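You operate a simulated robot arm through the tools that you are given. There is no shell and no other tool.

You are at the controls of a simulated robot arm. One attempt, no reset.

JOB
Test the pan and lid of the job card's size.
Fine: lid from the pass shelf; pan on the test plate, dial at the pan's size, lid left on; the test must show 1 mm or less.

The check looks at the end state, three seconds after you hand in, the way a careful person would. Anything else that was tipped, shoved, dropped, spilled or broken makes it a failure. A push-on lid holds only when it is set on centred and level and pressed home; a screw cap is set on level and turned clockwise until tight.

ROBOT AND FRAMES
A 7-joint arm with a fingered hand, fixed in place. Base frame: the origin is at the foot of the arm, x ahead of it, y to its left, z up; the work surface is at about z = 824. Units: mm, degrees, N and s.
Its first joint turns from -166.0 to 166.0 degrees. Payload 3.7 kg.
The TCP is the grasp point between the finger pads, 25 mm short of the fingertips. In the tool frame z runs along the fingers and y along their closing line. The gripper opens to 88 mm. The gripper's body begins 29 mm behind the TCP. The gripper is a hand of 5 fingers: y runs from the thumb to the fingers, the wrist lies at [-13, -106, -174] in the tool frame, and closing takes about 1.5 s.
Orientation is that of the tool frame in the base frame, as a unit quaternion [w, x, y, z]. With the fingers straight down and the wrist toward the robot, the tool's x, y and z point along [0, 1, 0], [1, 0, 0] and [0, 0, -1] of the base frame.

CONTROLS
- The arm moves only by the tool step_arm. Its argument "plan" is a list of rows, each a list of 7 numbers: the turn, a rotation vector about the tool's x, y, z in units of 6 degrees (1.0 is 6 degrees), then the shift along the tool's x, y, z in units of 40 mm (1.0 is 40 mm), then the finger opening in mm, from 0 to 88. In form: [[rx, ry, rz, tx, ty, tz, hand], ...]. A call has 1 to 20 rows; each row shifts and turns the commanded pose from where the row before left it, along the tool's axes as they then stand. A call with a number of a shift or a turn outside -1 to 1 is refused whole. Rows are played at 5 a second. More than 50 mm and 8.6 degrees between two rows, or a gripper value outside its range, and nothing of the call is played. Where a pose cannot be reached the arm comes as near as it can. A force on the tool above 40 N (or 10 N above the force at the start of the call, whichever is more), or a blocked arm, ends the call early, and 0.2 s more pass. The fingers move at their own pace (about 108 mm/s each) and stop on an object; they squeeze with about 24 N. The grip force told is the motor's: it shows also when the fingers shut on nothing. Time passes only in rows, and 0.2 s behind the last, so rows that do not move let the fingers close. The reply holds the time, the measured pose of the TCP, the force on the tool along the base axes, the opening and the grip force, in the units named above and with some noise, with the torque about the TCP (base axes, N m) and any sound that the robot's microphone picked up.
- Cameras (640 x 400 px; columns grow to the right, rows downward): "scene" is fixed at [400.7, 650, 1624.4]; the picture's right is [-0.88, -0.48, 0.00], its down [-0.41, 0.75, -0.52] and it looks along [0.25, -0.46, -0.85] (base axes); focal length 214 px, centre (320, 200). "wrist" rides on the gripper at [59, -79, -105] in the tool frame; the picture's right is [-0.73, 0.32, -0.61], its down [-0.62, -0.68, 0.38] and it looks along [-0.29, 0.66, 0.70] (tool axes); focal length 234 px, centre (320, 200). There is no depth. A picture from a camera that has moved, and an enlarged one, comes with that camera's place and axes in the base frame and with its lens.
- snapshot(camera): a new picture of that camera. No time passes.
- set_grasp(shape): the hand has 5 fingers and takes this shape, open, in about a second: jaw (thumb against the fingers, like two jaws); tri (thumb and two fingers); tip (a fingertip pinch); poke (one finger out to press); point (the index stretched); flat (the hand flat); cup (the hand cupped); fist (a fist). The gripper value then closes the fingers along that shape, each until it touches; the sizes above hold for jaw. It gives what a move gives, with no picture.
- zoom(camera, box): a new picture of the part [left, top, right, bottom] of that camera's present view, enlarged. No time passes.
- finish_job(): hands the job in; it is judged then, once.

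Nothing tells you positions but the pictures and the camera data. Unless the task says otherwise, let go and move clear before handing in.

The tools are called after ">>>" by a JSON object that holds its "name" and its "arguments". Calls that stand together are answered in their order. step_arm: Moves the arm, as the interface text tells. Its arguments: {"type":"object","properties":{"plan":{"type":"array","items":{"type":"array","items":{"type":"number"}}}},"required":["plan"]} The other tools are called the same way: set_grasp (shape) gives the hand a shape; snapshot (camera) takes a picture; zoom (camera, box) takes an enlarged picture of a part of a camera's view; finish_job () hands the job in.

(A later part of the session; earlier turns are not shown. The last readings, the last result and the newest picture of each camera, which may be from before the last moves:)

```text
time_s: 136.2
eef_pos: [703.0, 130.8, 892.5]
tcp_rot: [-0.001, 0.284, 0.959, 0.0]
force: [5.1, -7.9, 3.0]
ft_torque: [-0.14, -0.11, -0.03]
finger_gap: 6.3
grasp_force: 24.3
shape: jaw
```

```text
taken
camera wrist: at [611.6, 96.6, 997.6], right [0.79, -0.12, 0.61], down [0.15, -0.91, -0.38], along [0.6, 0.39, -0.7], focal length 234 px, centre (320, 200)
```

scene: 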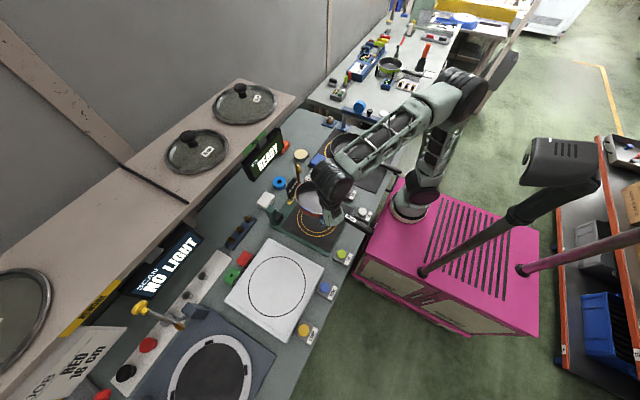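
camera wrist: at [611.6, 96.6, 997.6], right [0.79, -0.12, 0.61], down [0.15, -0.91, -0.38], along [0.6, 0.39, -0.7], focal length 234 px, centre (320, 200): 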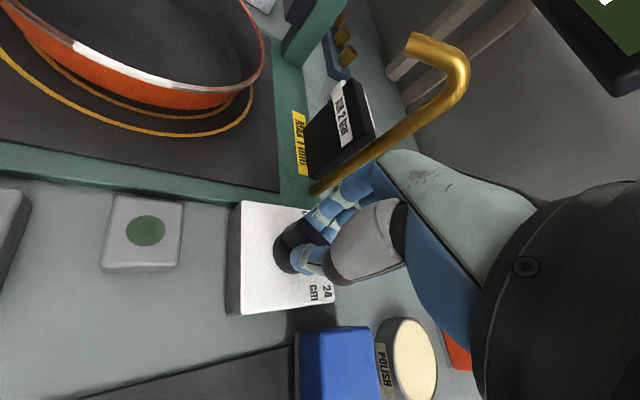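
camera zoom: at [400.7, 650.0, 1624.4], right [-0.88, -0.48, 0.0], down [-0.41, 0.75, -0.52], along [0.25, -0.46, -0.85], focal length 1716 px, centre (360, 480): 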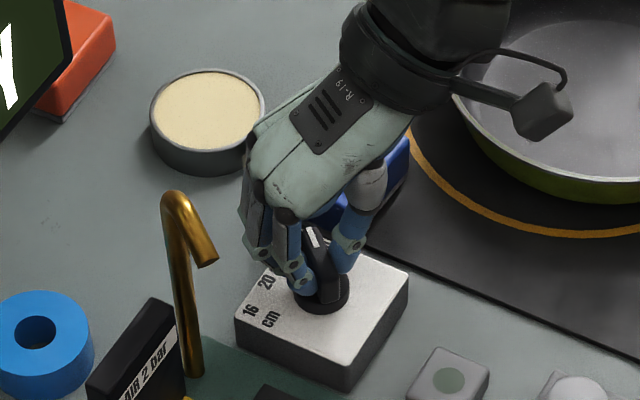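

The dial is turning with the hand. Continuing.

>>> {"name": "step_arm", "arguments": {"plan": [[0, 0, -0.8, 0, 0, 0, 0], [0, 0, -0.8, 0, 0, 0, 0], [0, 0, -0.8, 0, 0, 0, 0], [0, 0, -0.8, 0, 0, 0, 0], [0, 0, -0.8, 0, 0, 0, 0], [0, 0, 0, 0, 0, 0, 0]]}}

>>> {"name": "zoom", "arguments": {"camera": "scene", "box": [285, 140, 345, 190]}}

>>> {"name": "snapshot", "arguments": {"camera": "scene"}}

```text
time_s: 137.6
eef_pos: [703.0, 129.9, 893.1]
tcp_rot: [0.0, 0.077, 0.997, 0.0]
force: [11.9, -6.7, 8.5]
ft_torque: [-0.07, -0.18, -0.01]
finger_gap: 6.2
grasp_force: 23.7
shape: jaw
```

```text
8.00 times, centred on (315, 165) of scene
camera zoom: at [400.7, 650.0, 1624.4], right [-0.88, -0.48, 0.0], down [-0.41, 0.75, -0.52], along [0.25, -0.46, -0.85], focal length 1716 px, centre (360, 480)
```

zoom: 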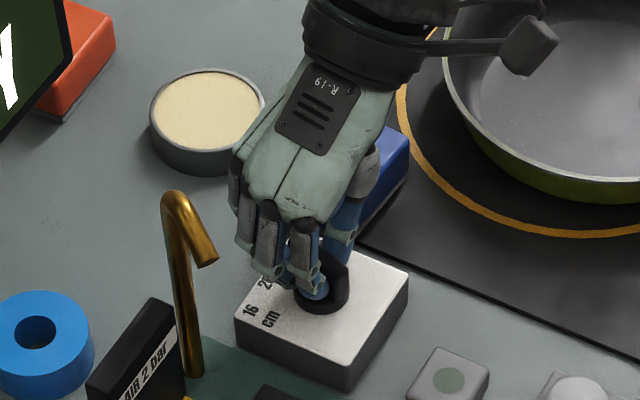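

```text
taken
```

scene: 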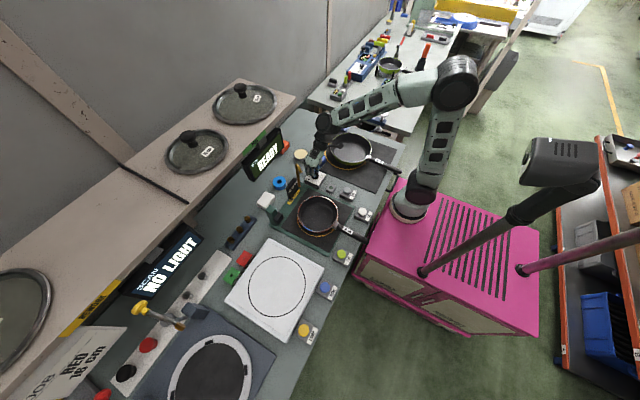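

>>> {"name": "step_arm", "arguments": {"plan": [[0, 0, 0, -0.06, -0.03, 0, 0], [0, 0, -0.8, 0, 0, 0, 0], [0, 0, -0.8, 0, 0, 0, 0], [0, 0, -0.8, 0, 0, 0, 0], [0, 0, -0.8, 0, 0, 0, 0], [0, 0, -0.8, 0, 0, 0, 0], [0, 0, 0, 0, 0, 0, 0]]}}

>>> {"name": "zoom", "arguments": {"camera": "scene", "box": [285, 140, 345, 190]}}

>>> {"name": "snapshot", "arguments": {"camera": "scene"}}

>>> {"name": "snapshot", "arguments": {"camera": "wrist"}}

```text
time_s: 139.2
eef_pos: [706.8, 131.1, 891.3]
tcp_rot: [0.001, -0.131, 0.991, 0.0]
force: [2.2, 5.9, 5.1]
ft_torque: [0.13, -0.08, -0.02]
finger_gap: 6.8
grasp_force: 23.6
shape: jaw
```

```text
8.00 times, centred on (315, 165) of scene
camera zoom: at [400.7, 650.0, 1624.4], right [-0.88, -0.48, 0.0], down [-0.41, 0.75, -0.52], along [0.25, -0.46, -0.85], focal length 1716 px, centre (360, 480)
```

zoom: 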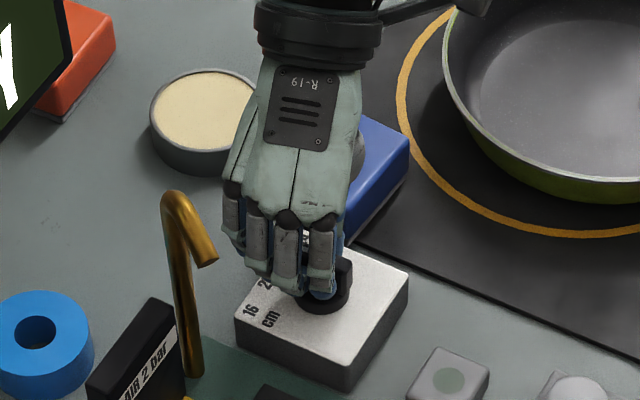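

```text
taken
```

scene: 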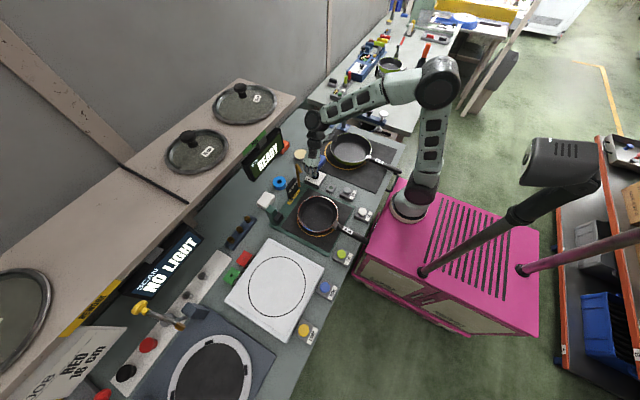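

```text
taken
camera wrist: at [669.7, 38.5, 997.3], right [0.62, 0.5, 0.61], down [0.78, -0.5, -0.38], along [0.11, 0.71, -0.7], focal length 234 px, centre (320, 200)
```

wrist: 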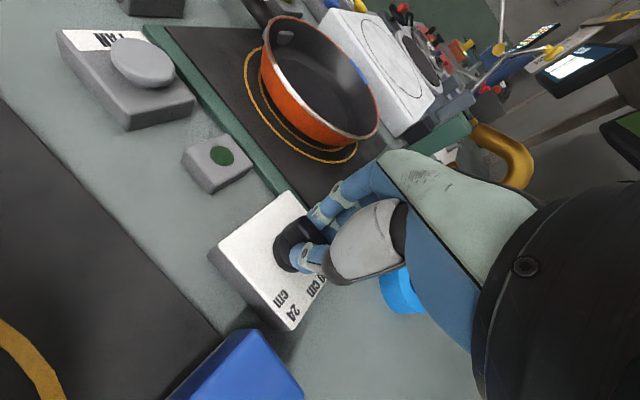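

The wrist is getting close to the shelf side, so I'll open here and look at where the lever stands before finishing with a thumb push.

>>> {"name": "step_arm", "arguments": {"plan": [[0, 0, 0, 0, 0, 0, 20], [0, 0, 0, 0, 0, 0, 36], [0, 0, 0, 0, 0, 0, 36], [0, 0, 0, 0, 0, 0, 36]]}}

>>> {"name": "zoom", "arguments": {"camera": "wrist", "box": [190, 170, 350, 340]}}

>>> {"name": "zoom", "arguments": {"camera": "scene", "box": [295, 150, 340, 190]}}

```text
time_s: 140.2
eef_pos: [706.5, 129.3, 893.0]
tcp_rot: [0.0, -0.131, 0.991, 0.0]
force: [-0.4, -0.3, -0.4]
ft_torque: [0.04, 0.0, 0.0]
finger_gap: 35.8
grasp_force: 0.0
shape: jaw
```

```text
2.35 times, centred on (270, 255) of wrist
camera zoom: at [669.6, 38.2, 997.1], right [0.62, 0.5, 0.61], down [0.78, -0.5, -0.38], along [0.11, 0.71, -0.7], focal length 551 px, centre (438, 71)
```

zoom: 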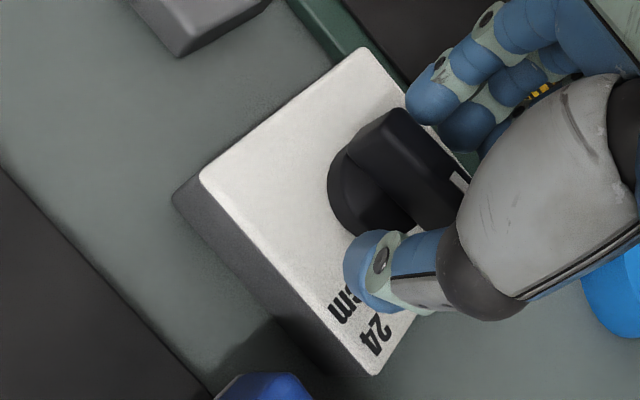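

```text
10.00 times, centred on (318, 170) of scene
camera zoom: at [400.7, 650.0, 1624.4], right [-0.88, -0.48, 0.0], down [-0.41, 0.75, -0.52], along [0.25, -0.46, -0.85], focal length 2145 px, centre (345, 500)
```

zoom: 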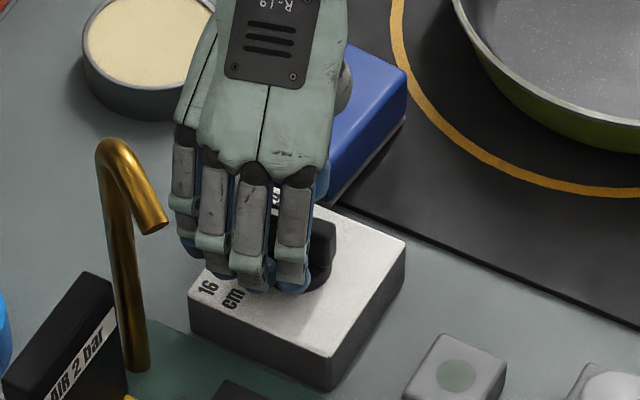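

The lever is now at 20 cm (about 0°). Pushing further this way would bring the fingers near the brass nozzle, so I'll raise, swing the hand around to the other side, and grip the lever from there for the last part.

>>> {"name": "step_arm", "arguments": {"plan": [[0, 0, 0, 0, 0, -0.8, 44], [0, 0, 0, 0, 0, -0.9, 44], [0, 0, 1, 0, 0, 0, 44], [0, 0, 1, 0, 0, 0, 44], [0, 0, 1, 0, 0, 0, 44], [0, 0, 1, 0, 0, 0, 44], [0, 0, 1, 0, 0, 0, 44], [0, 0, 1, 0, 0, 0, 44], [0, 0, 1, 0, 0, 0, 44], [0, 0, 1, 0, 0, 0, 44], [0, 0, 1, 0, 0, 0, 44], [0, 0, 1, 0, 0, 0, 44], [0, 0, 1, 0, 0, 0, 44], [0, 0, 1, 0, 0, 0, 44], [0, 0, 1, 0, 0, 0, 44], [0, 0, 1, 0, 0, 0, 44]]}}

>>> {"name": "step_arm", "arguments": {"plan": [[0, 0, 1, 0, 0, 0, 44], [0, 0, 1, 0, 0, 0, 44], [0, 0, 1, 0, 0, 0, 44], [0, 0, 1, 0, 0, 0, 44], [0, 0, 1, 0, 0, 0, 44], [0, 0, 1, 0, 0, 0, 44], [0, 0, 1, 0, 0, 0, 44], [0, 0, 1, 0, 0, 0, 44], [0, 0, 1, 0, 0, 0, 44], [0, 0, 1, 0, 0, 0, 44], [0, 0, 1, 0, 0, 0, 44], [0, 0, 1, 0, 0, 0, 44], [0, 0, 1, 0, 0, 0, 44], [0, 0, 1, 0, 0, 0, 44]]}}

>>> {"name": "snapshot", "arguments": {"camera": "wrist"}}

>>> {"name": "snapshot", "arguments": {"camera": "scene"}}

```text
time_s: 143.6
eef_pos: [706.1, 129.3, 960.1]
tcp_rot: [0.0, 0.566, 0.824, 0.0]
force: [0.2, 0.1, 0.2]
ft_torque: [0.01, -0.02, 0.03]
finger_gap: 43.5
grasp_force: 0.0
shape: jaw
```

```text
time_s: 146.6
eef_pos: [706.1, 129.7, 960.6]
tcp_rot: [0.001, 0.972, 0.234, 0.0]
force: [0.1, 1.1, -0.3]
ft_torque: [0.01, -0.03, -0.01]
finger_gap: 43.4
grasp_force: 0.0
shape: jaw
```

```text
taken
camera wrist: at [721.9, 227.2, 1065.4], right [-0.5, -0.62, 0.61], down [-0.87, 0.32, -0.38], along [0.04, -0.72, -0.7], focal length 234 px, centre (320, 200)
```

wrist: 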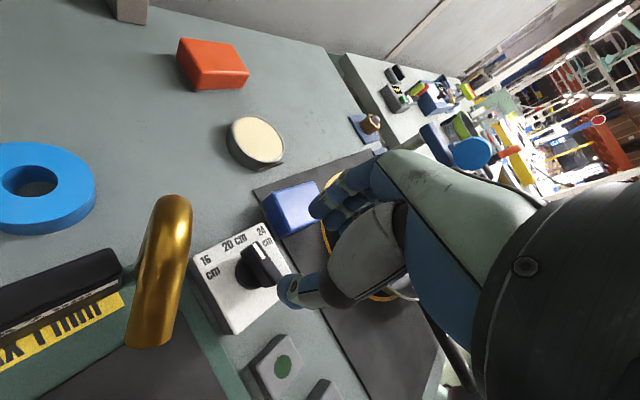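

```text
taken
```

scene: 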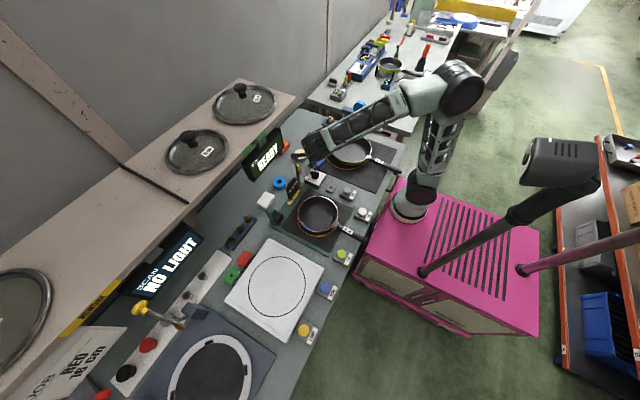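

The hand is on the other side now. I'll turn to a better angle, away from the nozzle tip, and take a close look before lowering.

>>> {"name": "step_arm", "arguments": {"plan": [[0, 0, -0.875, 0, 0, 0, 46], [0, 0, -0.875, 0, 0, 0, 46], [0, 0, -0.875, 0, 0, 0, 46], [0, 0, -0.875, 0, 0, 0, 46], [0, 0, 0, -0.02, -0.07, 0.5, 46], [0, 0, 0, 0, 0, 0.2, 46], [0, 0, 0, 0, 0, 0, 46]]}}

>>> {"name": "snapshot", "arguments": {"camera": "wrist"}}

>>> {"name": "zoom", "arguments": {"camera": "scene", "box": [280, 130, 350, 190]}}

```text
time_s: 148.2
eef_pos: [703.0, 131.3, 931.7]
tcp_rot: [0.0, 0.914, 0.407, 0.0]
force: [1.3, 0.2, -1.1]
ft_torque: [0.01, 0.01, 0.0]
finger_gap: 45.7
grasp_force: 0.0
shape: jaw
```

```text
taken
camera wrist: at [682.7, 227.8, 1035.8], right [-0.24, -0.76, 0.61], down [-0.92, -0.01, -0.38], along [0.29, -0.66, -0.7], focal length 234 px, centre (320, 200)
```

wrist: 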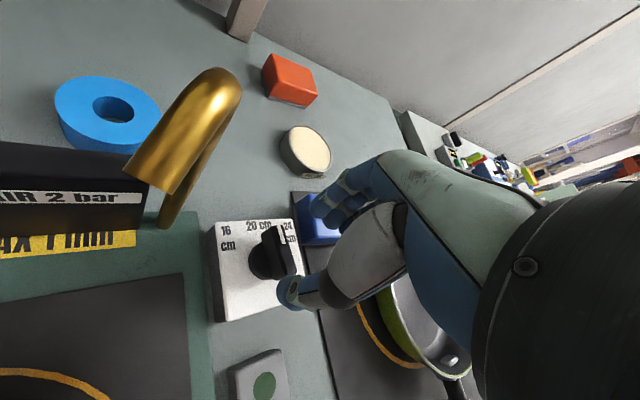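

```text
6.67 times, centred on (315, 160) of scene
camera zoom: at [400.7, 650.0, 1624.4], right [-0.88, -0.48, 0.0], down [-0.41, 0.75, -0.52], along [0.25, -0.46, -0.85], focal length 1430 px, centre (353, 467)
```

zoom: 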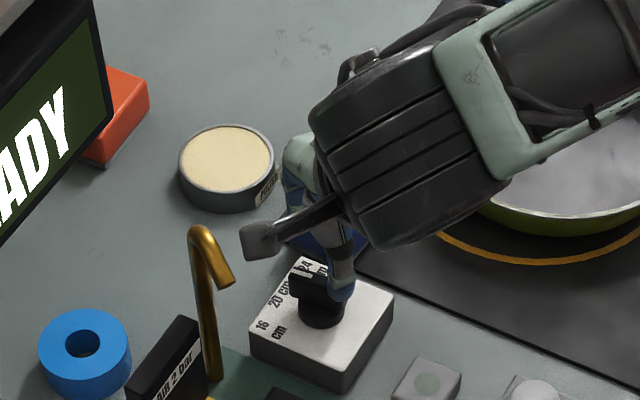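

>>> {"name": "zoom", "arguments": {"camera": "wrist", "box": [190, 190, 340, 330]}}

```text
2.86 times, centred on (265, 260) of wrist
camera zoom: at [682.7, 227.8, 1035.8], right [-0.24, -0.76, 0.61], down [-0.92, -0.01, -0.38], along [0.29, -0.66, -0.7], focal length 669 px, centre (477, 29)
```

zoom: 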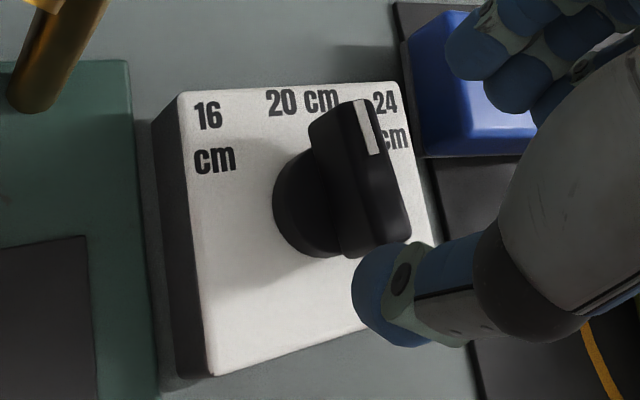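

>>> {"name": "step_arm", "arguments": {"plan": [[0, 0, 0, 0, 0, 0.3, 46], [0, 0, 0, 0, 0, 0.3, 46], [0, 0, 0, 0, 0, 0.35, 46], [0, 0, 0, 0, 0, 0, 46]]}}

>>> {"name": "snapshot", "arguments": {"camera": "wrist"}}

>>> {"name": "zoom", "arguments": {"camera": "scene", "box": [280, 130, 350, 190]}}

```text
time_s: 149.2
eef_pos: [702.4, 131.2, 895.0]
tcp_rot: [0.0, 0.914, 0.407, -0.001]
force: [-0.6, 0.3, -0.3]
ft_torque: [-0.01, 0.01, 0.01]
finger_gap: 45.7
grasp_force: 0.1
shape: jaw
```

```text
taken
camera wrist: at [682.6, 228.2, 998.5], right [-0.24, -0.76, 0.61], down [-0.92, -0.01, -0.38], along [0.29, -0.65, -0.7], focal length 234 px, centre (320, 200)
```

wrist: 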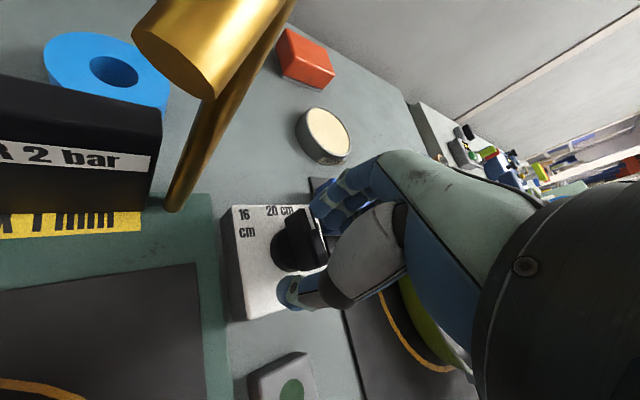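

```text
6.67 times, centred on (315, 160) of scene
camera zoom: at [400.7, 650.0, 1624.4], right [-0.88, -0.48, 0.0], down [-0.41, 0.75, -0.52], along [0.25, -0.46, -0.85], focal length 1430 px, centre (353, 467)
```

zoom: 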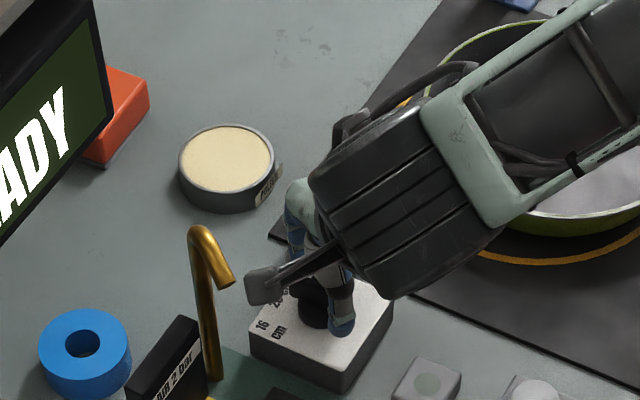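

>>> {"name": "step_arm", "arguments": {"plan": [[0, 0, 0, 0, 0, 0, 34], [0, 0, 0, 0, 0, 0, 24], [0, 0, 0, 0, 0, 0, 14], [0, 0, 0, 0, 0, 0, 4], [0, 0, 0, 0, 0, 0, 0], [0, 0, 0, 0, 0, 0, 0], [0, 0, 0, 0, 0, 0, 0]]}}

>>> {"name": "zoom", "arguments": {"camera": "wrist", "box": [210, 170, 380, 330]}}

```text
time_s: 150.8
eef_pos: [701.9, 131.6, 893.7]
tcp_rot: [0.0, 0.914, 0.406, 0.0]
force: [-2.0, 0.4, -3.9]
ft_torque: [-0.08, 0.02, -0.03]
finger_gap: 10.0
grasp_force: 23.9
shape: jaw
```

```text
2.50 times, centred on (295, 250) of wrist
camera zoom: at [682.6, 228.2, 998.5], right [-0.24, -0.76, 0.61], down [-0.92, -0.01, -0.38], along [0.29, -0.66, -0.7], focal length 585 px, centre (382, 75)
```

zoom: 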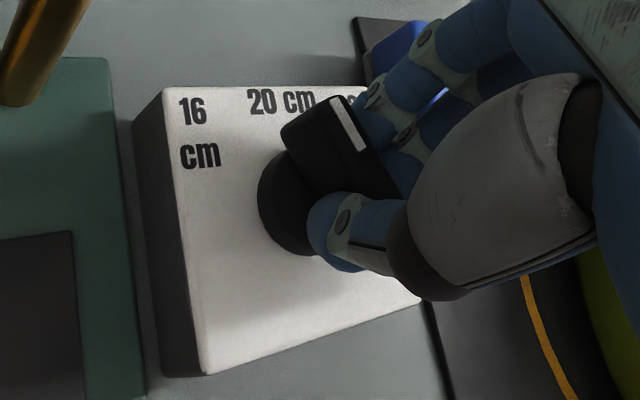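

The lever is gripped at about 30°. Turning counter-clockwise toward 16.

>>> {"name": "step_arm", "arguments": {"plan": [[0, 0, -0.8, 0, 0, 0, 0], [0, 0, -0.8, 0, 0, 0, 0], [0, 0, -0.8, 0, 0, 0, 0], [0, 0, -0.8, 0, 0, 0, 0], [0, 0, 0, 0, 0, 0, 0]]}}

>>> {"name": "zoom", "arguments": {"camera": "wrist", "box": [210, 170, 380, 330]}}

```text
time_s: 152.0
eef_pos: [703.4, 132.5, 894.7]
tcp_rot: [0.0, 0.833, 0.553, -0.001]
force: [-2.8, -5.2, -5.1]
ft_torque: [-0.08, 0.11, -0.05]
finger_gap: 9.8
grasp_force: 23.6
shape: jaw
```

```text
2.50 times, centred on (295, 250) of wrist
camera zoom: at [652.7, 216.3, 998.8], right [0.02, -0.79, 0.61], down [-0.87, -0.31, -0.38], along [0.49, -0.52, -0.7], focal length 585 px, centre (382, 75)
```

zoom: 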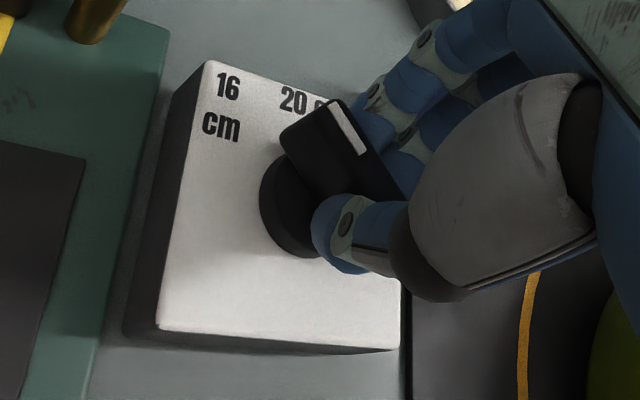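

>>> {"name": "step_arm", "arguments": {"plan": [[0, 0, -0.8, 0, 0, 0, 0], [0, 0, -0.8, 0, 0, 0, 0], [0, 0, 0, 0, 0, 0, 0], [0, 0, 0, 0, 0, 0, 20], [0, 0, 0, 0, 0, 0, 46], [0, 0, 0, 0, 0, 0, 46], [0, 0, 0, 0, 0, -0.5, 46], [0, 0, 0, 0, 0, -0.8, 46], [0, 0, 0, 0, 0, -0.8, 46]]}}

>>> {"name": "snapshot", "arguments": {"camera": "wrist"}}

>>> {"name": "zoom", "arguments": {"camera": "wrist", "box": [190, 190, 340, 330]}}

>>> {"name": "zoom", "arguments": {"camera": "scene", "box": [295, 150, 340, 190]}}

```text
time_s: 154.0
eef_pos: [703.5, 130.8, 981.3]
tcp_rot: [0.001, 0.784, 0.621, 0.0]
force: [-0.4, 0.3, 0.5]
ft_torque: [-0.03, -0.01, -0.01]
finger_gap: 45.4
grasp_force: 0.2
shape: jaw
```

```text
taken
camera wrist: at [639.6, 206.9, 1084.9], right [0.15, -0.78, 0.61], down [-0.81, -0.45, -0.38], along [0.57, -0.43, -0.7], focal length 234 px, centre (320, 200)
```

wrist: 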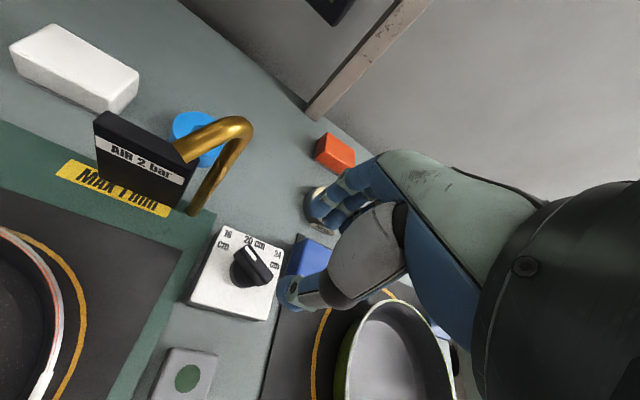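

```text
2.86 times, centred on (265, 260) of wrist
camera zoom: at [639.6, 206.9, 1084.9], right [0.15, -0.78, 0.61], down [-0.81, -0.45, -0.38], along [0.57, -0.43, -0.7], focal length 669 px, centre (477, 29)
```

zoom: 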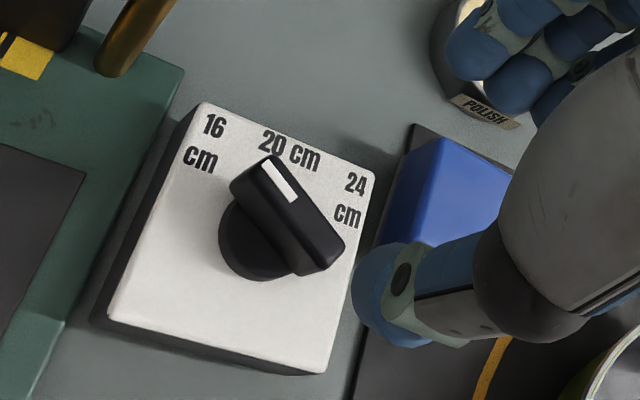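

```text
10.00 times, centred on (318, 170) of scene
camera zoom: at [400.7, 650.0, 1624.4], right [-0.88, -0.48, 0.0], down [-0.41, 0.75, -0.52], along [0.25, -0.46, -0.85], focal length 2145 px, centre (345, 500)
```

zoom: 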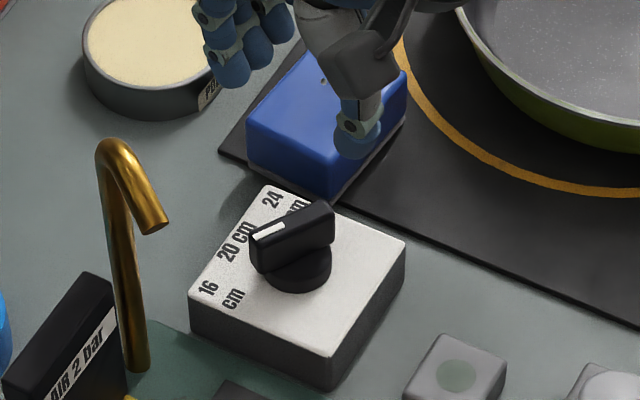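

The lever now points at 16. Next is the lid: I'll back away, rise above shelf height and look at the 16 cm lid on the PASS shelf.

>>> {"name": "step_arm", "arguments": {"plan": [[0, 0, -1.1, 0, 0, -0.3, 60], [0, 0, -1.1, 0, 0, -0.3, 60], [0, 0, 0, 0, -0.6, -0.8, 60], [0, 0, 0, 0, -0.6, -0.8, 60], [0, 0, 0, 0, -0.6, -0.8, 60], [0, 0, 0, 0, -0.6, -0.8, 60], [0, 0, 0, 0.3, 0, -0.9, 60], [0, 0, 0, 0.5, 0, -0.9, 60], [0, 0, 0, 0.5, 0, -0.9, 60], [0, 0, 0, 0.6, 0, -0.9, 60], [0, 0, 0, 0.6, 0, -0.9, 60], [0, 0, 0, 0.9, 0, -0.6, 60], [0, 0, 0, 0.9, 0, 0, 60], [0, 0, 0, 0.9, 0, 0, 60], [0, 0, 0, 0.9, 0, 0, 60], [0, 0, 0, 0, 0, 0, 60]]}}

>>> {"name": "snapshot", "arguments": {"camera": "wrist"}}

>>> {"name": "snapshot", "arguments": {"camera": "scene"}}

```text
refused: -1.1 is not a number from -1 to 1
```

```text
taken
camera wrist: at [639.6, 206.9, 1084.9], right [0.15, -0.78, 0.61], down [-0.81, -0.45, -0.38], along [0.57, -0.43, -0.7], focal length 234 px, centre (320, 200)
```

wrist: 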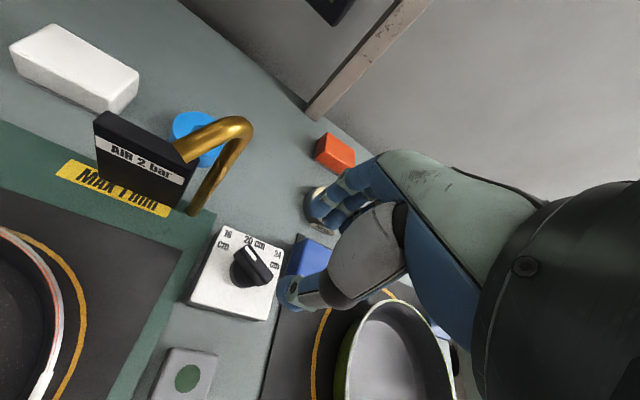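

```text
taken
```

scene: 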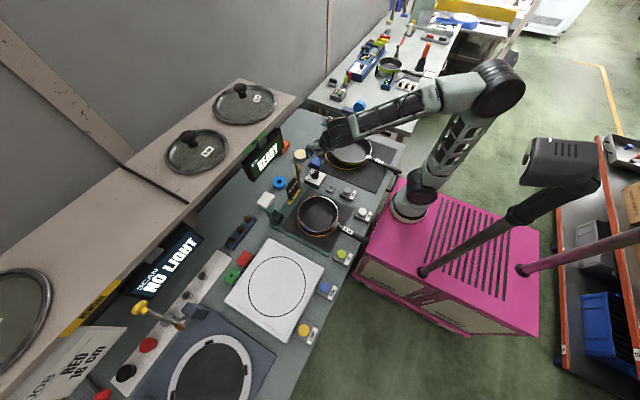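

>>> {"name": "step_arm", "arguments": {"plan": [[0, 0, -1, 0, 0, -0.3, 60], [0, 0, -1, 0, 0, -0.3, 60], [0, 0, -0.2, 0, -0.6, -0.8, 60], [0, 0, 0, 0, -0.6, -0.8, 60], [0, 0, 0, 0, -0.6, -0.8, 60], [0, 0, 0, 0, -0.6, -0.8, 60], [0, 0, 0, 0.3, 0, -0.9, 60], [0, 0, 0, 0.5, 0, -0.9, 60], [0, 0, 0, 0.5, 0, -0.9, 60], [0, 0, 0, 0.6, 0, -0.9, 60], [0, 0, 0, 0.6, 0, -0.9, 60], [0, 0, 0, 0.9, 0, -0.6, 60], [0, 0, 0, 0.9, 0, 0, 60], [0, 0, 0, 0.9, 0, 0, 60], [0, 0, 0, 0.9, 0, 0, 60], [0, 0, 0, 0, 0, 0, 60]]}}

>>> {"name": "snapshot", "arguments": {"camera": "wrist"}}

>>> {"name": "zoom", "arguments": {"camera": "scene", "box": [160, 100, 360, 260]}}

```text
time_s: 157.4
eef_pos: [610.0, 376.3, 1334.9]
tcp_rot: [0.0, 0.707, 0.707, -0.001]
force: [0.1, 0.2, 0.4]
ft_torque: [-0.01, 0.0, -0.02]
finger_gap: 59.6
grasp_force: 0.1
shape: jaw
```

```text
taken
camera wrist: at [529.8, 435.4, 1440.0], right [0.32, -0.73, 0.61], down [-0.68, -0.62, -0.38], along [0.66, -0.29, -0.7], focal length 234 px, centre (320, 200)
```

wrist: 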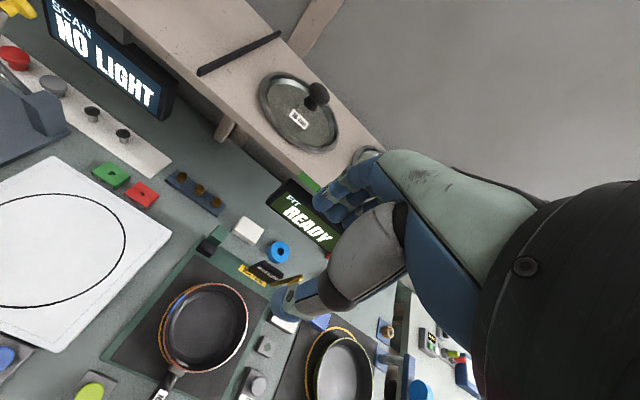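

```text
2.50 times, centred on (260, 180) of scene
camera zoom: at [400.7, 650.0, 1624.4], right [-0.88, -0.48, 0.0], down [-0.41, 0.75, -0.52], along [0.25, -0.46, -0.85], focal length 536 px, centre (470, 250)
```

zoom: 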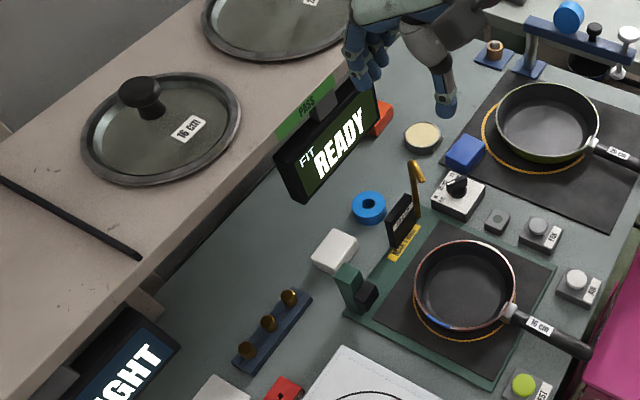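

>>> {"name": "zoom", "arguments": {"camera": "wrist", "box": [240, 50, 380, 170]}}

>>> {"name": "zoom", "arguments": {"camera": "scene", "box": [150, 110, 250, 190]}}

```text
3.33 times, centred on (310, 110) of wrist
camera zoom: at [529.8, 435.4, 1440.0], right [0.32, -0.73, 0.61], down [-0.68, -0.62, -0.38], along [0.66, -0.29, -0.7], focal length 781 px, centre (353, 500)
```

zoom: 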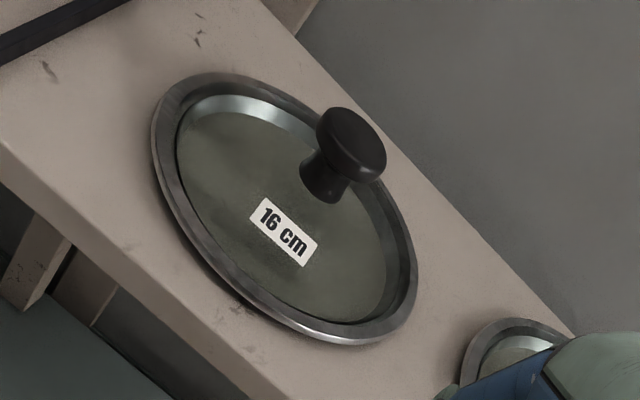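

```text
5.00 times, centred on (200, 150) of scene
camera zoom: at [400.7, 650.0, 1624.4], right [-0.88, -0.48, 0.0], down [-0.41, 0.75, -0.52], along [0.25, -0.46, -0.85], focal length 1072 px, centre (920, 450)
```

zoom: 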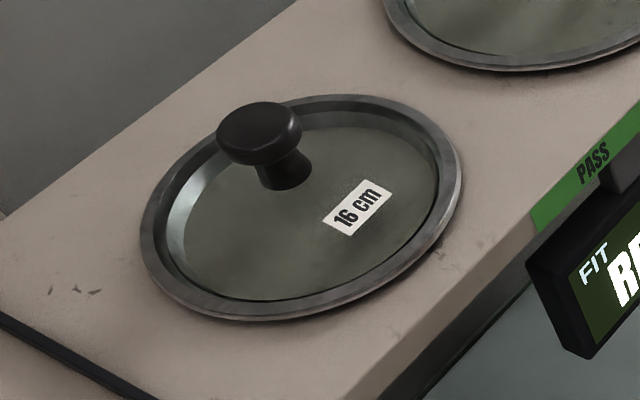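

I've located the 16 cm lid: knob cap near (913.5,435,1232). I'll move above it with the hand open.

>>> {"name": "step_arm", "arguments": {"plan": [[0, 0, 0, 0.183, 0.95, 0, 74], [0, 0, 0, 0.183, 0.95, 0, 74], [0, 0, 0, 0.183, 0.95, 0, 74], [0, 0, 0, 0.183, 0.95, 0, 74], [0, 0, 0, 0.183, 0.95, 0, 74], [0, 0, 0, 0.183, 0.95, 0, 74], [0, 0, 0, 0.183, 0.95, 0, 74], [0, 0, 0, 0, 0, 0, 74]]}}

>>> {"name": "snapshot", "arguments": {"camera": "wrist"}}

>>> {"name": "zoom", "arguments": {"camera": "scene", "box": [140, 60, 300, 180]}}

```text
time_s: 159.2
eef_pos: [780.1, 385.6, 1285.6]
tcp_rot: [-0.001, 0.707, 0.707, -0.001]
force: [-0.3, 0.1, -0.5]
ft_torque: [0.03, -0.01, 0.05]
finger_gap: 74.0
grasp_force: 0.1
shape: jaw
out of reach, approached as far as the arm can: row 3, 4, 5, 6, 7
```

```text
taken
camera wrist: at [699.7, 444.4, 1391.0], right [0.32, -0.73, 0.61], down [-0.68, -0.62, -0.38], along [0.66, -0.29, -0.7], focal length 234 px, centre (320, 200)
```

wrist: 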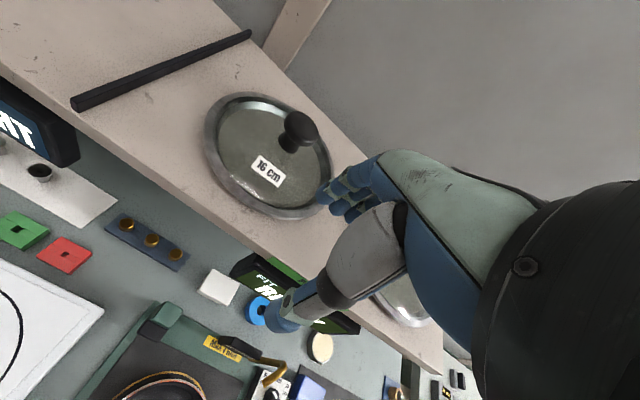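

```text
3.33 times, centred on (220, 120) of scene
camera zoom: at [400.7, 650.0, 1624.4], right [-0.88, -0.48, 0.0], down [-0.41, 0.75, -0.52], along [0.25, -0.46, -0.85], focal length 715 px, centre (653, 467)
```

zoom: 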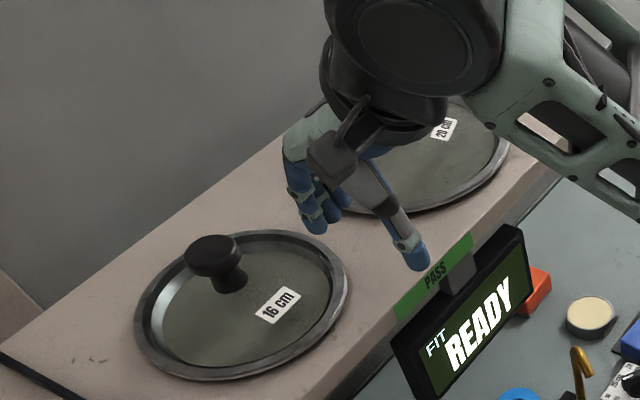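

The shelf lid is too far for a vertical hand. I'll pitch the hand forward about 45° so it can reach the knob, after backing away a little.

>>> {"name": "step_arm", "arguments": {"plan": [[0, 0, 0, 0, -1, -0.3, 70], [0, 0, 0, 0, -1, -0.5, 70], [0, 0, 0, 0, -0.5, -0.3, 70], [0, 0, -0.85, 0, 0, 0, 70], [0, 0, -0.85, 0, 0, 0, 70], [0, 0, -0.85, 0, 0, 0, 70], [0, 0, -0.85, 0, 0, 0, 70], [0, 0, -0.85, 0, 0, 0, 70], [-0.94, 0, 0, 0, 0, 0, 70], [-0.94, 0, 0, 0, 0, 0, 70], [-0.94, 0, 0, 0, 0, 0, 70], [-0.94, 0, 0, 0, 0, 0, 70], [-0.94, 0, 0, 0, 0, 0, 70], [-0.94, 0, 0, 0, 0, 0, 70], [-0.94, 0, 0, 0, 0, 0, 70], [-0.92, 0, 0, 0, 0, 0, 70], [0, 0, 0, 0, 0, 0, 70]]}}

>>> {"name": "snapshot", "arguments": {"camera": "wrist"}}

>>> {"name": "snapshot", "arguments": {"camera": "scene"}}

```text
time_s: 162.8
eef_pos: [743.8, 469.1, 1468.1]
tcp_rot: [0.204, 0.494, 0.781, 0.323]
force: [0.0, 0.0, -0.5]
ft_torque: [-0.02, 0.03, 0.02]
finger_gap: 70.3
grasp_force: 0.1
shape: jaw
out of reach, approached as far as the arm can: row 1, 5, 6, 7, 9, 10, 11, 12, 13, 14, 15, 16
```

```text
taken
camera wrist: at [600.2, 466.5, 1486.1], right [0.13, -0.74, 0.66], down [0.08, -0.65, -0.75], along [0.99, 0.15, -0.03], focal length 234 px, centre (320, 200)
```

wrist: 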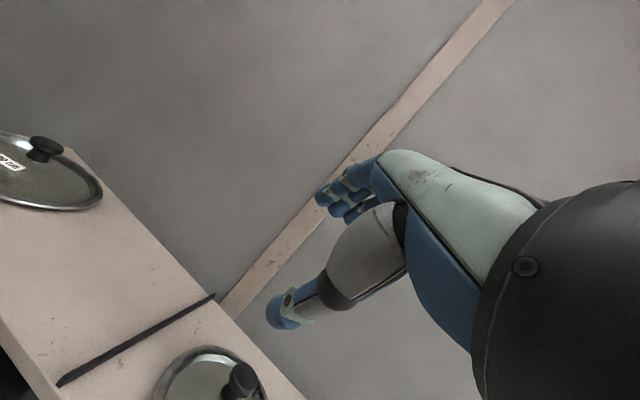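

```text
taken
```

scene: 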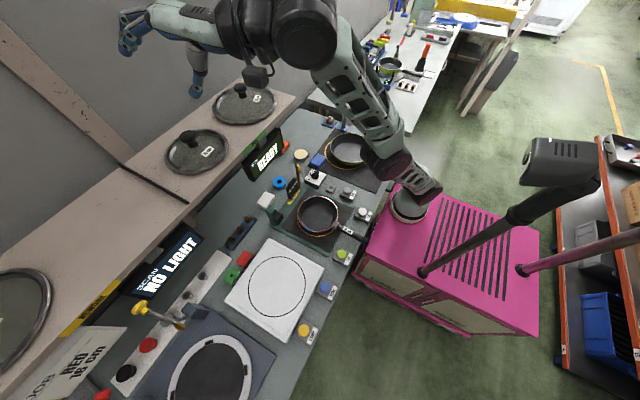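

>>> {"name": "step_arm", "arguments": {"plan": [[0, 0, 0, -0.433, -0.287, 0.696, 70], [0, 0, 0, -0.433, -0.287, 0.696, 70], [0, 0, 0, -0.433, -0.287, 0.696, 70], [0, 0, 0, -0.433, -0.287, 0.696, 70], [0, 0, 0, -0.433, -0.287, 0.696, 70], [0, 0, 0, 0, 0, 0, 70]]}}

>>> {"name": "snapshot", "arguments": {"camera": "wrist"}}

>>> {"name": "zoom", "arguments": {"camera": "scene", "box": [120, 40, 320, 200]}}

```text
time_s: 164.2
eef_pos: [873.0, 463.8, 1398.0]
tcp_rot: [0.203, 0.493, 0.782, 0.323]
force: [0.0, 1.2, 0.2]
ft_torque: [0.02, 0.02, 0.0]
finger_gap: 70.0
grasp_force: 0.0
shape: jaw
out of reach, approached as far as the arm can: row 1, 2, 3, 4, 5
```

```text
taken
camera wrist: at [729.5, 460.1, 1417.0], right [0.13, -0.74, 0.66], down [0.08, -0.65, -0.75], along [0.99, 0.15, -0.03], focal length 234 px, centre (320, 200)
```

wrist: 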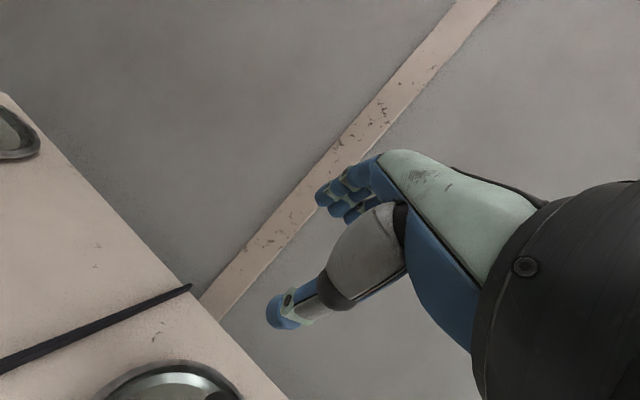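

```text
2.50 times, centred on (220, 120) of scene
camera zoom: at [400.7, 650.0, 1624.4], right [-0.88, -0.48, 0.0], down [-0.41, 0.75, -0.52], along [0.25, -0.46, -0.85], focal length 536 px, centre (570, 400)
```

zoom: 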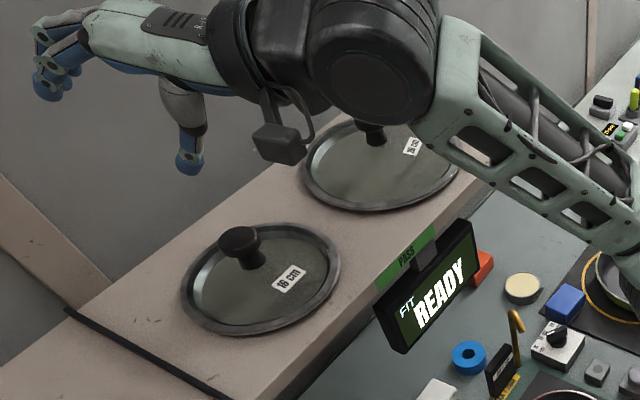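

>>> {"name": "step_arm", "arguments": {"plan": [[0, 0, 0, 0, -0.5, 0.5, 70], [0, 0, 0, 0, -0.5, 0.5, 70], [0, 0, 0, 0, -0.5, 0.5, 70], [0, 0, 0, 0, 0, 0, 70]]}}

```text
time_s: 165.2
eef_pos: [903.4, 491.8, 1353.3]
tcp_rot: [0.204, 0.493, 0.782, 0.323]
force: [-0.6, -0.7, 0.6]
ft_torque: [-0.02, -0.01, 0.0]
finger_gap: 70.1
grasp_force: 0.0
shape: jaw
out of reach, approached as far as the arm can: row 1, 2, 3
```

>>> {"name": "snapshot", "arguments": {"camera": "scene"}}

>>> {"name": "snapshot", "arguments": {"camera": "wrist"}}

```text
taken
```

scene: 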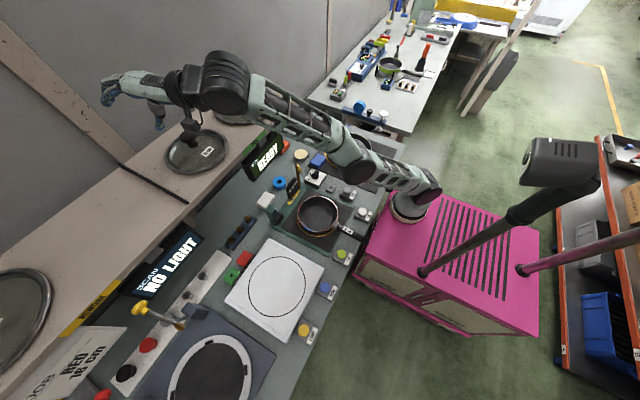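

```text
taken
camera wrist: at [760.9, 489.1, 1371.8], right [0.13, -0.74, 0.66], down [0.08, -0.65, -0.75], along [0.99, 0.15, -0.03], focal length 234 px, centre (320, 200)
```

wrist: 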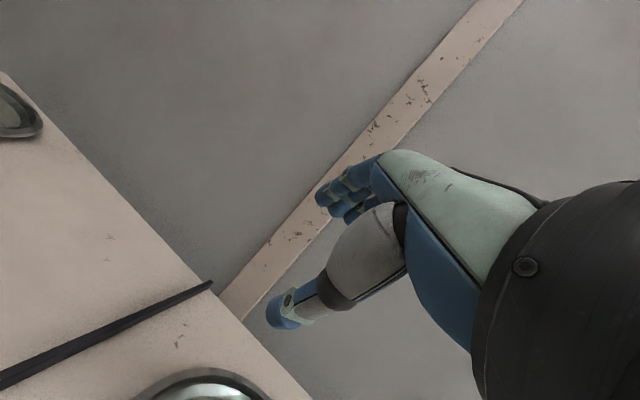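

The arm got stretched straight. I'll pull it straight back toward its shoulder to bend the elbow again.

>>> {"name": "step_arm", "arguments": {"plan": [[0, 0, 0, -0.224, -0.969, -0.105, 70], [0, 0, 0, -0.224, -0.969, -0.105, 70], [0, 0, 0, -0.224, -0.969, -0.105, 70]]}}

```text
time_s: 166.0
eef_pos: [903.3, 492.3, 1354.8]
tcp_rot: [0.204, 0.493, 0.782, 0.323]
force: [-0.3, -0.2, 1.0]
ft_torque: [0.0, 0.0, -0.01]
finger_gap: 70.1
grasp_force: 0.1
shape: jaw
out of reach, approached as far as the arm can: row 1, 2, 3
```

>>> {"name": "step_arm", "arguments": {"plan": [[0, 0, 0, 0.24, -0.15, -0.9, 70], [0, 0, 0, 0.24, -0.25, -0.9, 70], [0, 0, 0, 0.24, -0.35, -0.9, 70], [0, 0, 0, 0.1, -0.5, -0.8, 70]]}}

```text
time_s: 167.0
eef_pos: [783.3, 480.8, 1439.9]
tcp_rot: [0.203, 0.493, 0.782, 0.322]
force: [0.5, -0.5, 0.1]
ft_torque: [0.03, 0.02, 0.03]
finger_gap: 70.2
grasp_force: 0.0
shape: jaw
out of reach, approached as far as the arm can: row 2, 3, 4
```

>>> {"name": "step_arm", "arguments": {"plan": [[0.9, 0, 0, -0.07, -0.65, 0.27, 70], [0.9, 0, 0, -0.07, -0.62, 0.33, 70], [0.9, 0, 0, -0.07, -0.58, 0.39, 70], [0.9, 0, 0, -0.07, -0.55, 0.44, 70], [0.9, 0, 0, -0.07, -0.5, 0.49, 70], [0.9, 0, 0, -0.07, -0.45, 0.53, 70], [0.9, 0, 0, -0.07, -0.4, 0.58, 70], [0.9, 0, 0, -0.07, -0.35, 0.61, 70]]}}

>>> {"name": "snapshot", "arguments": {"camera": "scene"}}

```text
time_s: 168.8
eef_pos: [743.6, 460.3, 1285.6]
tcp_rot: [0.007, 0.533, 0.846, 0.012]
force: [-0.2, -0.4, 0.1]
ft_torque: [-0.01, -0.02, 0.0]
finger_gap: 70.2
grasp_force: 0.0
shape: jaw
out of reach, approached as far as the arm can: row 1, 2, 3, 4, 5, 6, 7, 8
```

```text
taken
```

scene: 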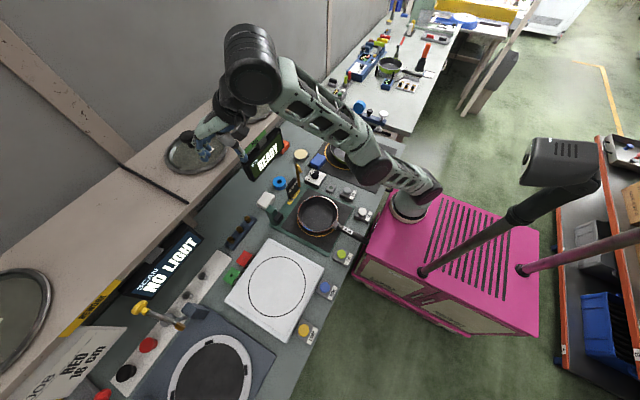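

>>> {"name": "step_arm", "arguments": {"plan": [[0, 0, 0, 0.185, -0.91, -0.4, 70], [0, 0, 0, 0.185, -0.91, -0.3, 70], [0, 0, 0, 0.185, -0.91, -0.2, 70], [0, 0, 0, 0.1, -0.9, 0, 70]]}}

```text
time_s: 169.8
eef_pos: [615.6, 448.9, 1354.7]
tcp_rot: [0.008, 0.533, 0.846, 0.012]
force: [-0.2, 0.1, 0.7]
ft_torque: [-0.01, 0.01, -0.03]
finger_gap: 69.8
grasp_force: 0.0
shape: jaw
out of reach, approached as far as the arm can: row 1, 2, 3, 4
```

>>> {"name": "step_arm", "arguments": {"plan": [[0, 0, 0, -0.9, -0.43, 0, 70], [0, 0, 0, -0.9, -0.43, 0, 70], [0, 0, 0, -0.9, -0.43, 0.2, 70], [0, 0, 0, -0.9, -0.43, 0.3, 70], [0, 0, 0, 0, -0.5, 0.5, 70]]}}

>>> {"name": "snapshot", "arguments": {"camera": "scene"}}

```text
time_s: 171.0
eef_pos: [641.8, 327.9, 1411.1]
tcp_rot: [0.008, 0.534, 0.846, 0.012]
force: [0.4, -0.4, -0.2]
ft_torque: [0.02, -0.03, -0.05]
finger_gap: 70.2
grasp_force: 0.0
shape: jaw
out of reach, approached as far as the arm can: row 1, 2, 3, 4, 5
```

```text
taken
```

scene: 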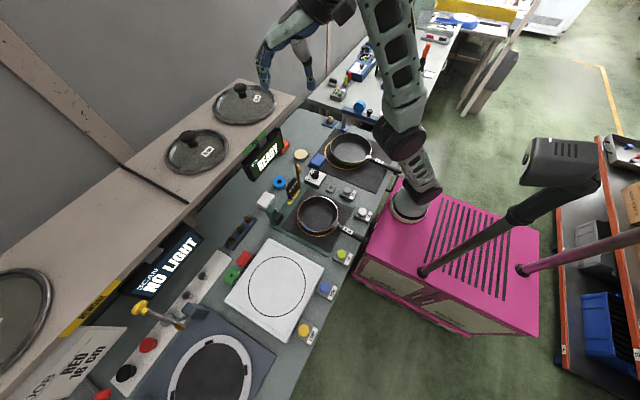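

>>> {"name": "step_arm", "arguments": {"plan": [[0, 0, 0, 0.28, 0.755, 0.62, 70]]}}

>>> {"name": "step_arm", "arguments": {"plan": [[0, 0, 0, -0.9, 0.35, 0.1, 70]]}}

>>> {"name": "step_arm", "arguments": {"plan": [[0, 0, 0, 0, -0.7, -0.4, 70]]}}

```text
time_s: 171.4
eef_pos: [664.9, 352.3, 1390.8]
tcp_rot: [0.009, 0.534, 0.846, 0.013]
force: [-1.3, -0.6, 0.1]
ft_torque: [0.04, -0.02, 0.01]
finger_gap: 70.3
grasp_force: 0.0
shape: jaw
```

```text
time_s: 171.8
eef_pos: [695.2, 327.8, 1388.4]
tcp_rot: [0.008, 0.532, 0.846, 0.011]
force: [0.4, -0.1, -0.6]
ft_torque: [0.0, -0.02, 0.0]
finger_gap: 70.0
grasp_force: 0.0
shape: jaw
out of reach, approached as far as the arm can: row 1
```

```text
time_s: 172.2
eef_pos: [668.7, 315.0, 1404.8]
tcp_rot: [0.007, 0.534, 0.845, 0.012]
force: [-0.7, 0.5, 1.3]
ft_torque: [0.0, -0.03, -0.02]
finger_gap: 70.2
grasp_force: 0.1
shape: jaw
```

>>> {"name": "step_arm", "arguments": {"plan": [[0, 0, 0, -0.0075, -0.0255, 0.0423, 70], [0, 0, 0, -0.0075, -0.0255, 0.0423, 70], [0, 0, 0, -0.0075, -0.0255, 0.0423, 70], [0, 0, 0, -0.0075, -0.0255, 0.0423, 70], [0, 0, 0, -0.0075, -0.0255, 0.0423, 70], [0, 0, 0, -0.0075, -0.0255, 0.0423, 70], [0, 0, 0, -0.0075, -0.0255, 0.0423, 70], [0, 0, 0, -0.0075, -0.0255, 0.0423, 70], [0, 0, 0, -0.0075, -0.0255, 0.0423, 70], [0, 0, 0, -0.0075, -0.0255, 0.0423, 70], [0, 0, 0, -0.0075, -0.0255, 0.0423, 70], [0, 0, 0, -0.0075, -0.0255, 0.0423, 70], [0, 0, 0, -0.0075, -0.0255, 0.0423, 70], [0, 0, 0, -0.0075, -0.0255, 0.0423, 70], [0, 0, 0, -0.0075, -0.0255, 0.0423, 70], [0, 0, 0, -0.0075, -0.0255, 0.0423, 70], [0, 0, 0, -0.0075, -0.0255, 0.0423, 70], [0, 0, 0, -0.0075, -0.0255, 0.0423, 70], [0, 0, 0, -0.0075, -0.0255, 0.0423, 70], [0, 0, 0, -0.0075, -0.0255, 0.0423, 70]]}}

```text
time_s: 176.4
eef_pos: [670.6, 315.9, 1404.3]
tcp_rot: [0.008, 0.533, 0.846, 0.012]
force: [-0.6, 0.2, -0.3]
ft_torque: [0.03, 0.01, 0.03]
finger_gap: 70.0
grasp_force: 0.1
shape: jaw
out of reach, approached as far as the arm can: row 2, 4, 6, 8, 10, 12, 14, 16, 18, 20
```

>>> {"name": "step_arm", "arguments": {"plan": [[0, 0, 0, 0.18, 0.58, 0.68, 70]]}}

>>> {"name": "step_arm", "arguments": {"plan": [[0, 0, 0, -0.22, -0.62, -0.28, 70]]}}

>>> {"name": "step_arm", "arguments": {"plan": [[0, 0, 0, 0.82, -0.6, 0.2, 70]]}}

>>> {"name": "step_arm", "arguments": {"plan": [[0, 0, 0, -0.85, 0, 0.35, 70]]}}

```text
time_s: 176.8
eef_pos: [691.7, 338.5, 1385.3]
tcp_rot: [0.009, 0.534, 0.846, 0.013]
force: [0.0, 0.1, -0.6]
ft_torque: [0.0, -0.01, 0.0]
finger_gap: 70.2
grasp_force: 0.2
shape: jaw
out of reach, approached as far as the arm can: row 1
```

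```text
time_s: 177.2
eef_pos: [675.2, 320.3, 1399.1]
tcp_rot: [0.007, 0.534, 0.846, 0.012]
force: [-0.5, 0.1, 0.1]
ft_torque: [0.0, 0.03, -0.07]
finger_gap: 70.1
grasp_force: 0.0
shape: jaw
out of reach, approached as far as the arm can: row 1
```

```text
time_s: 177.6
eef_pos: [645.1, 344.2, 1401.7]
tcp_rot: [0.007, 0.534, 0.845, 0.013]
force: [1.0, -0.6, 0.4]
ft_torque: [0.0, 0.03, 0.0]
finger_gap: 70.3
grasp_force: 0.0
shape: jaw
out of reach, approached as far as the arm can: row 1
```

```text
time_s: 178.0
eef_pos: [665.8, 320.8, 1404.6]
tcp_rot: [0.008, 0.533, 0.846, 0.012]
force: [0.3, 1.2, -0.5]
ft_torque: [-0.02, -0.01, 0.02]
finger_gap: 70.0
grasp_force: 0.0
shape: jaw
out of reach, approached as far as the arm can: row 1
```

>>> {"name": "step_arm", "arguments": {"plan": [[0, 0, 0, 0.217, 0.693, 0.487, 70], [0, 0, 0, 0.21, 0.675, 0.52, 70], [0, 0, 0, 0.2, 0.65, 0.55, 70], [0, 0, 0, 0.195, 0.63, 0.58, 70]]}}

>>> {"name": "step_arm", "arguments": {"plan": [[0, 0, 0, 0, -0.6, 0.6, 70], [0, 0, 0, 0, -0.6, 0.6, 70]]}}

```text
time_s: 179.0
eef_pos: [750.4, 397.5, 1323.3]
tcp_rot: [0.009, 0.534, 0.846, 0.013]
force: [-0.4, -0.7, -0.2]
ft_torque: [0.03, 0.02, -0.01]
finger_gap: 70.1
grasp_force: 0.0
shape: jaw
```

```text
time_s: 179.6
eef_pos: [737.1, 408.5, 1323.5]
tcp_rot: [0.008, 0.533, 0.846, 0.013]
force: [0.5, -0.7, 0.2]
ft_torque: [0.02, 0.04, 0.0]
finger_gap: 70.1
grasp_force: 0.1
shape: jaw
out of reach, approached as far as the arm can: row 1, 2
```

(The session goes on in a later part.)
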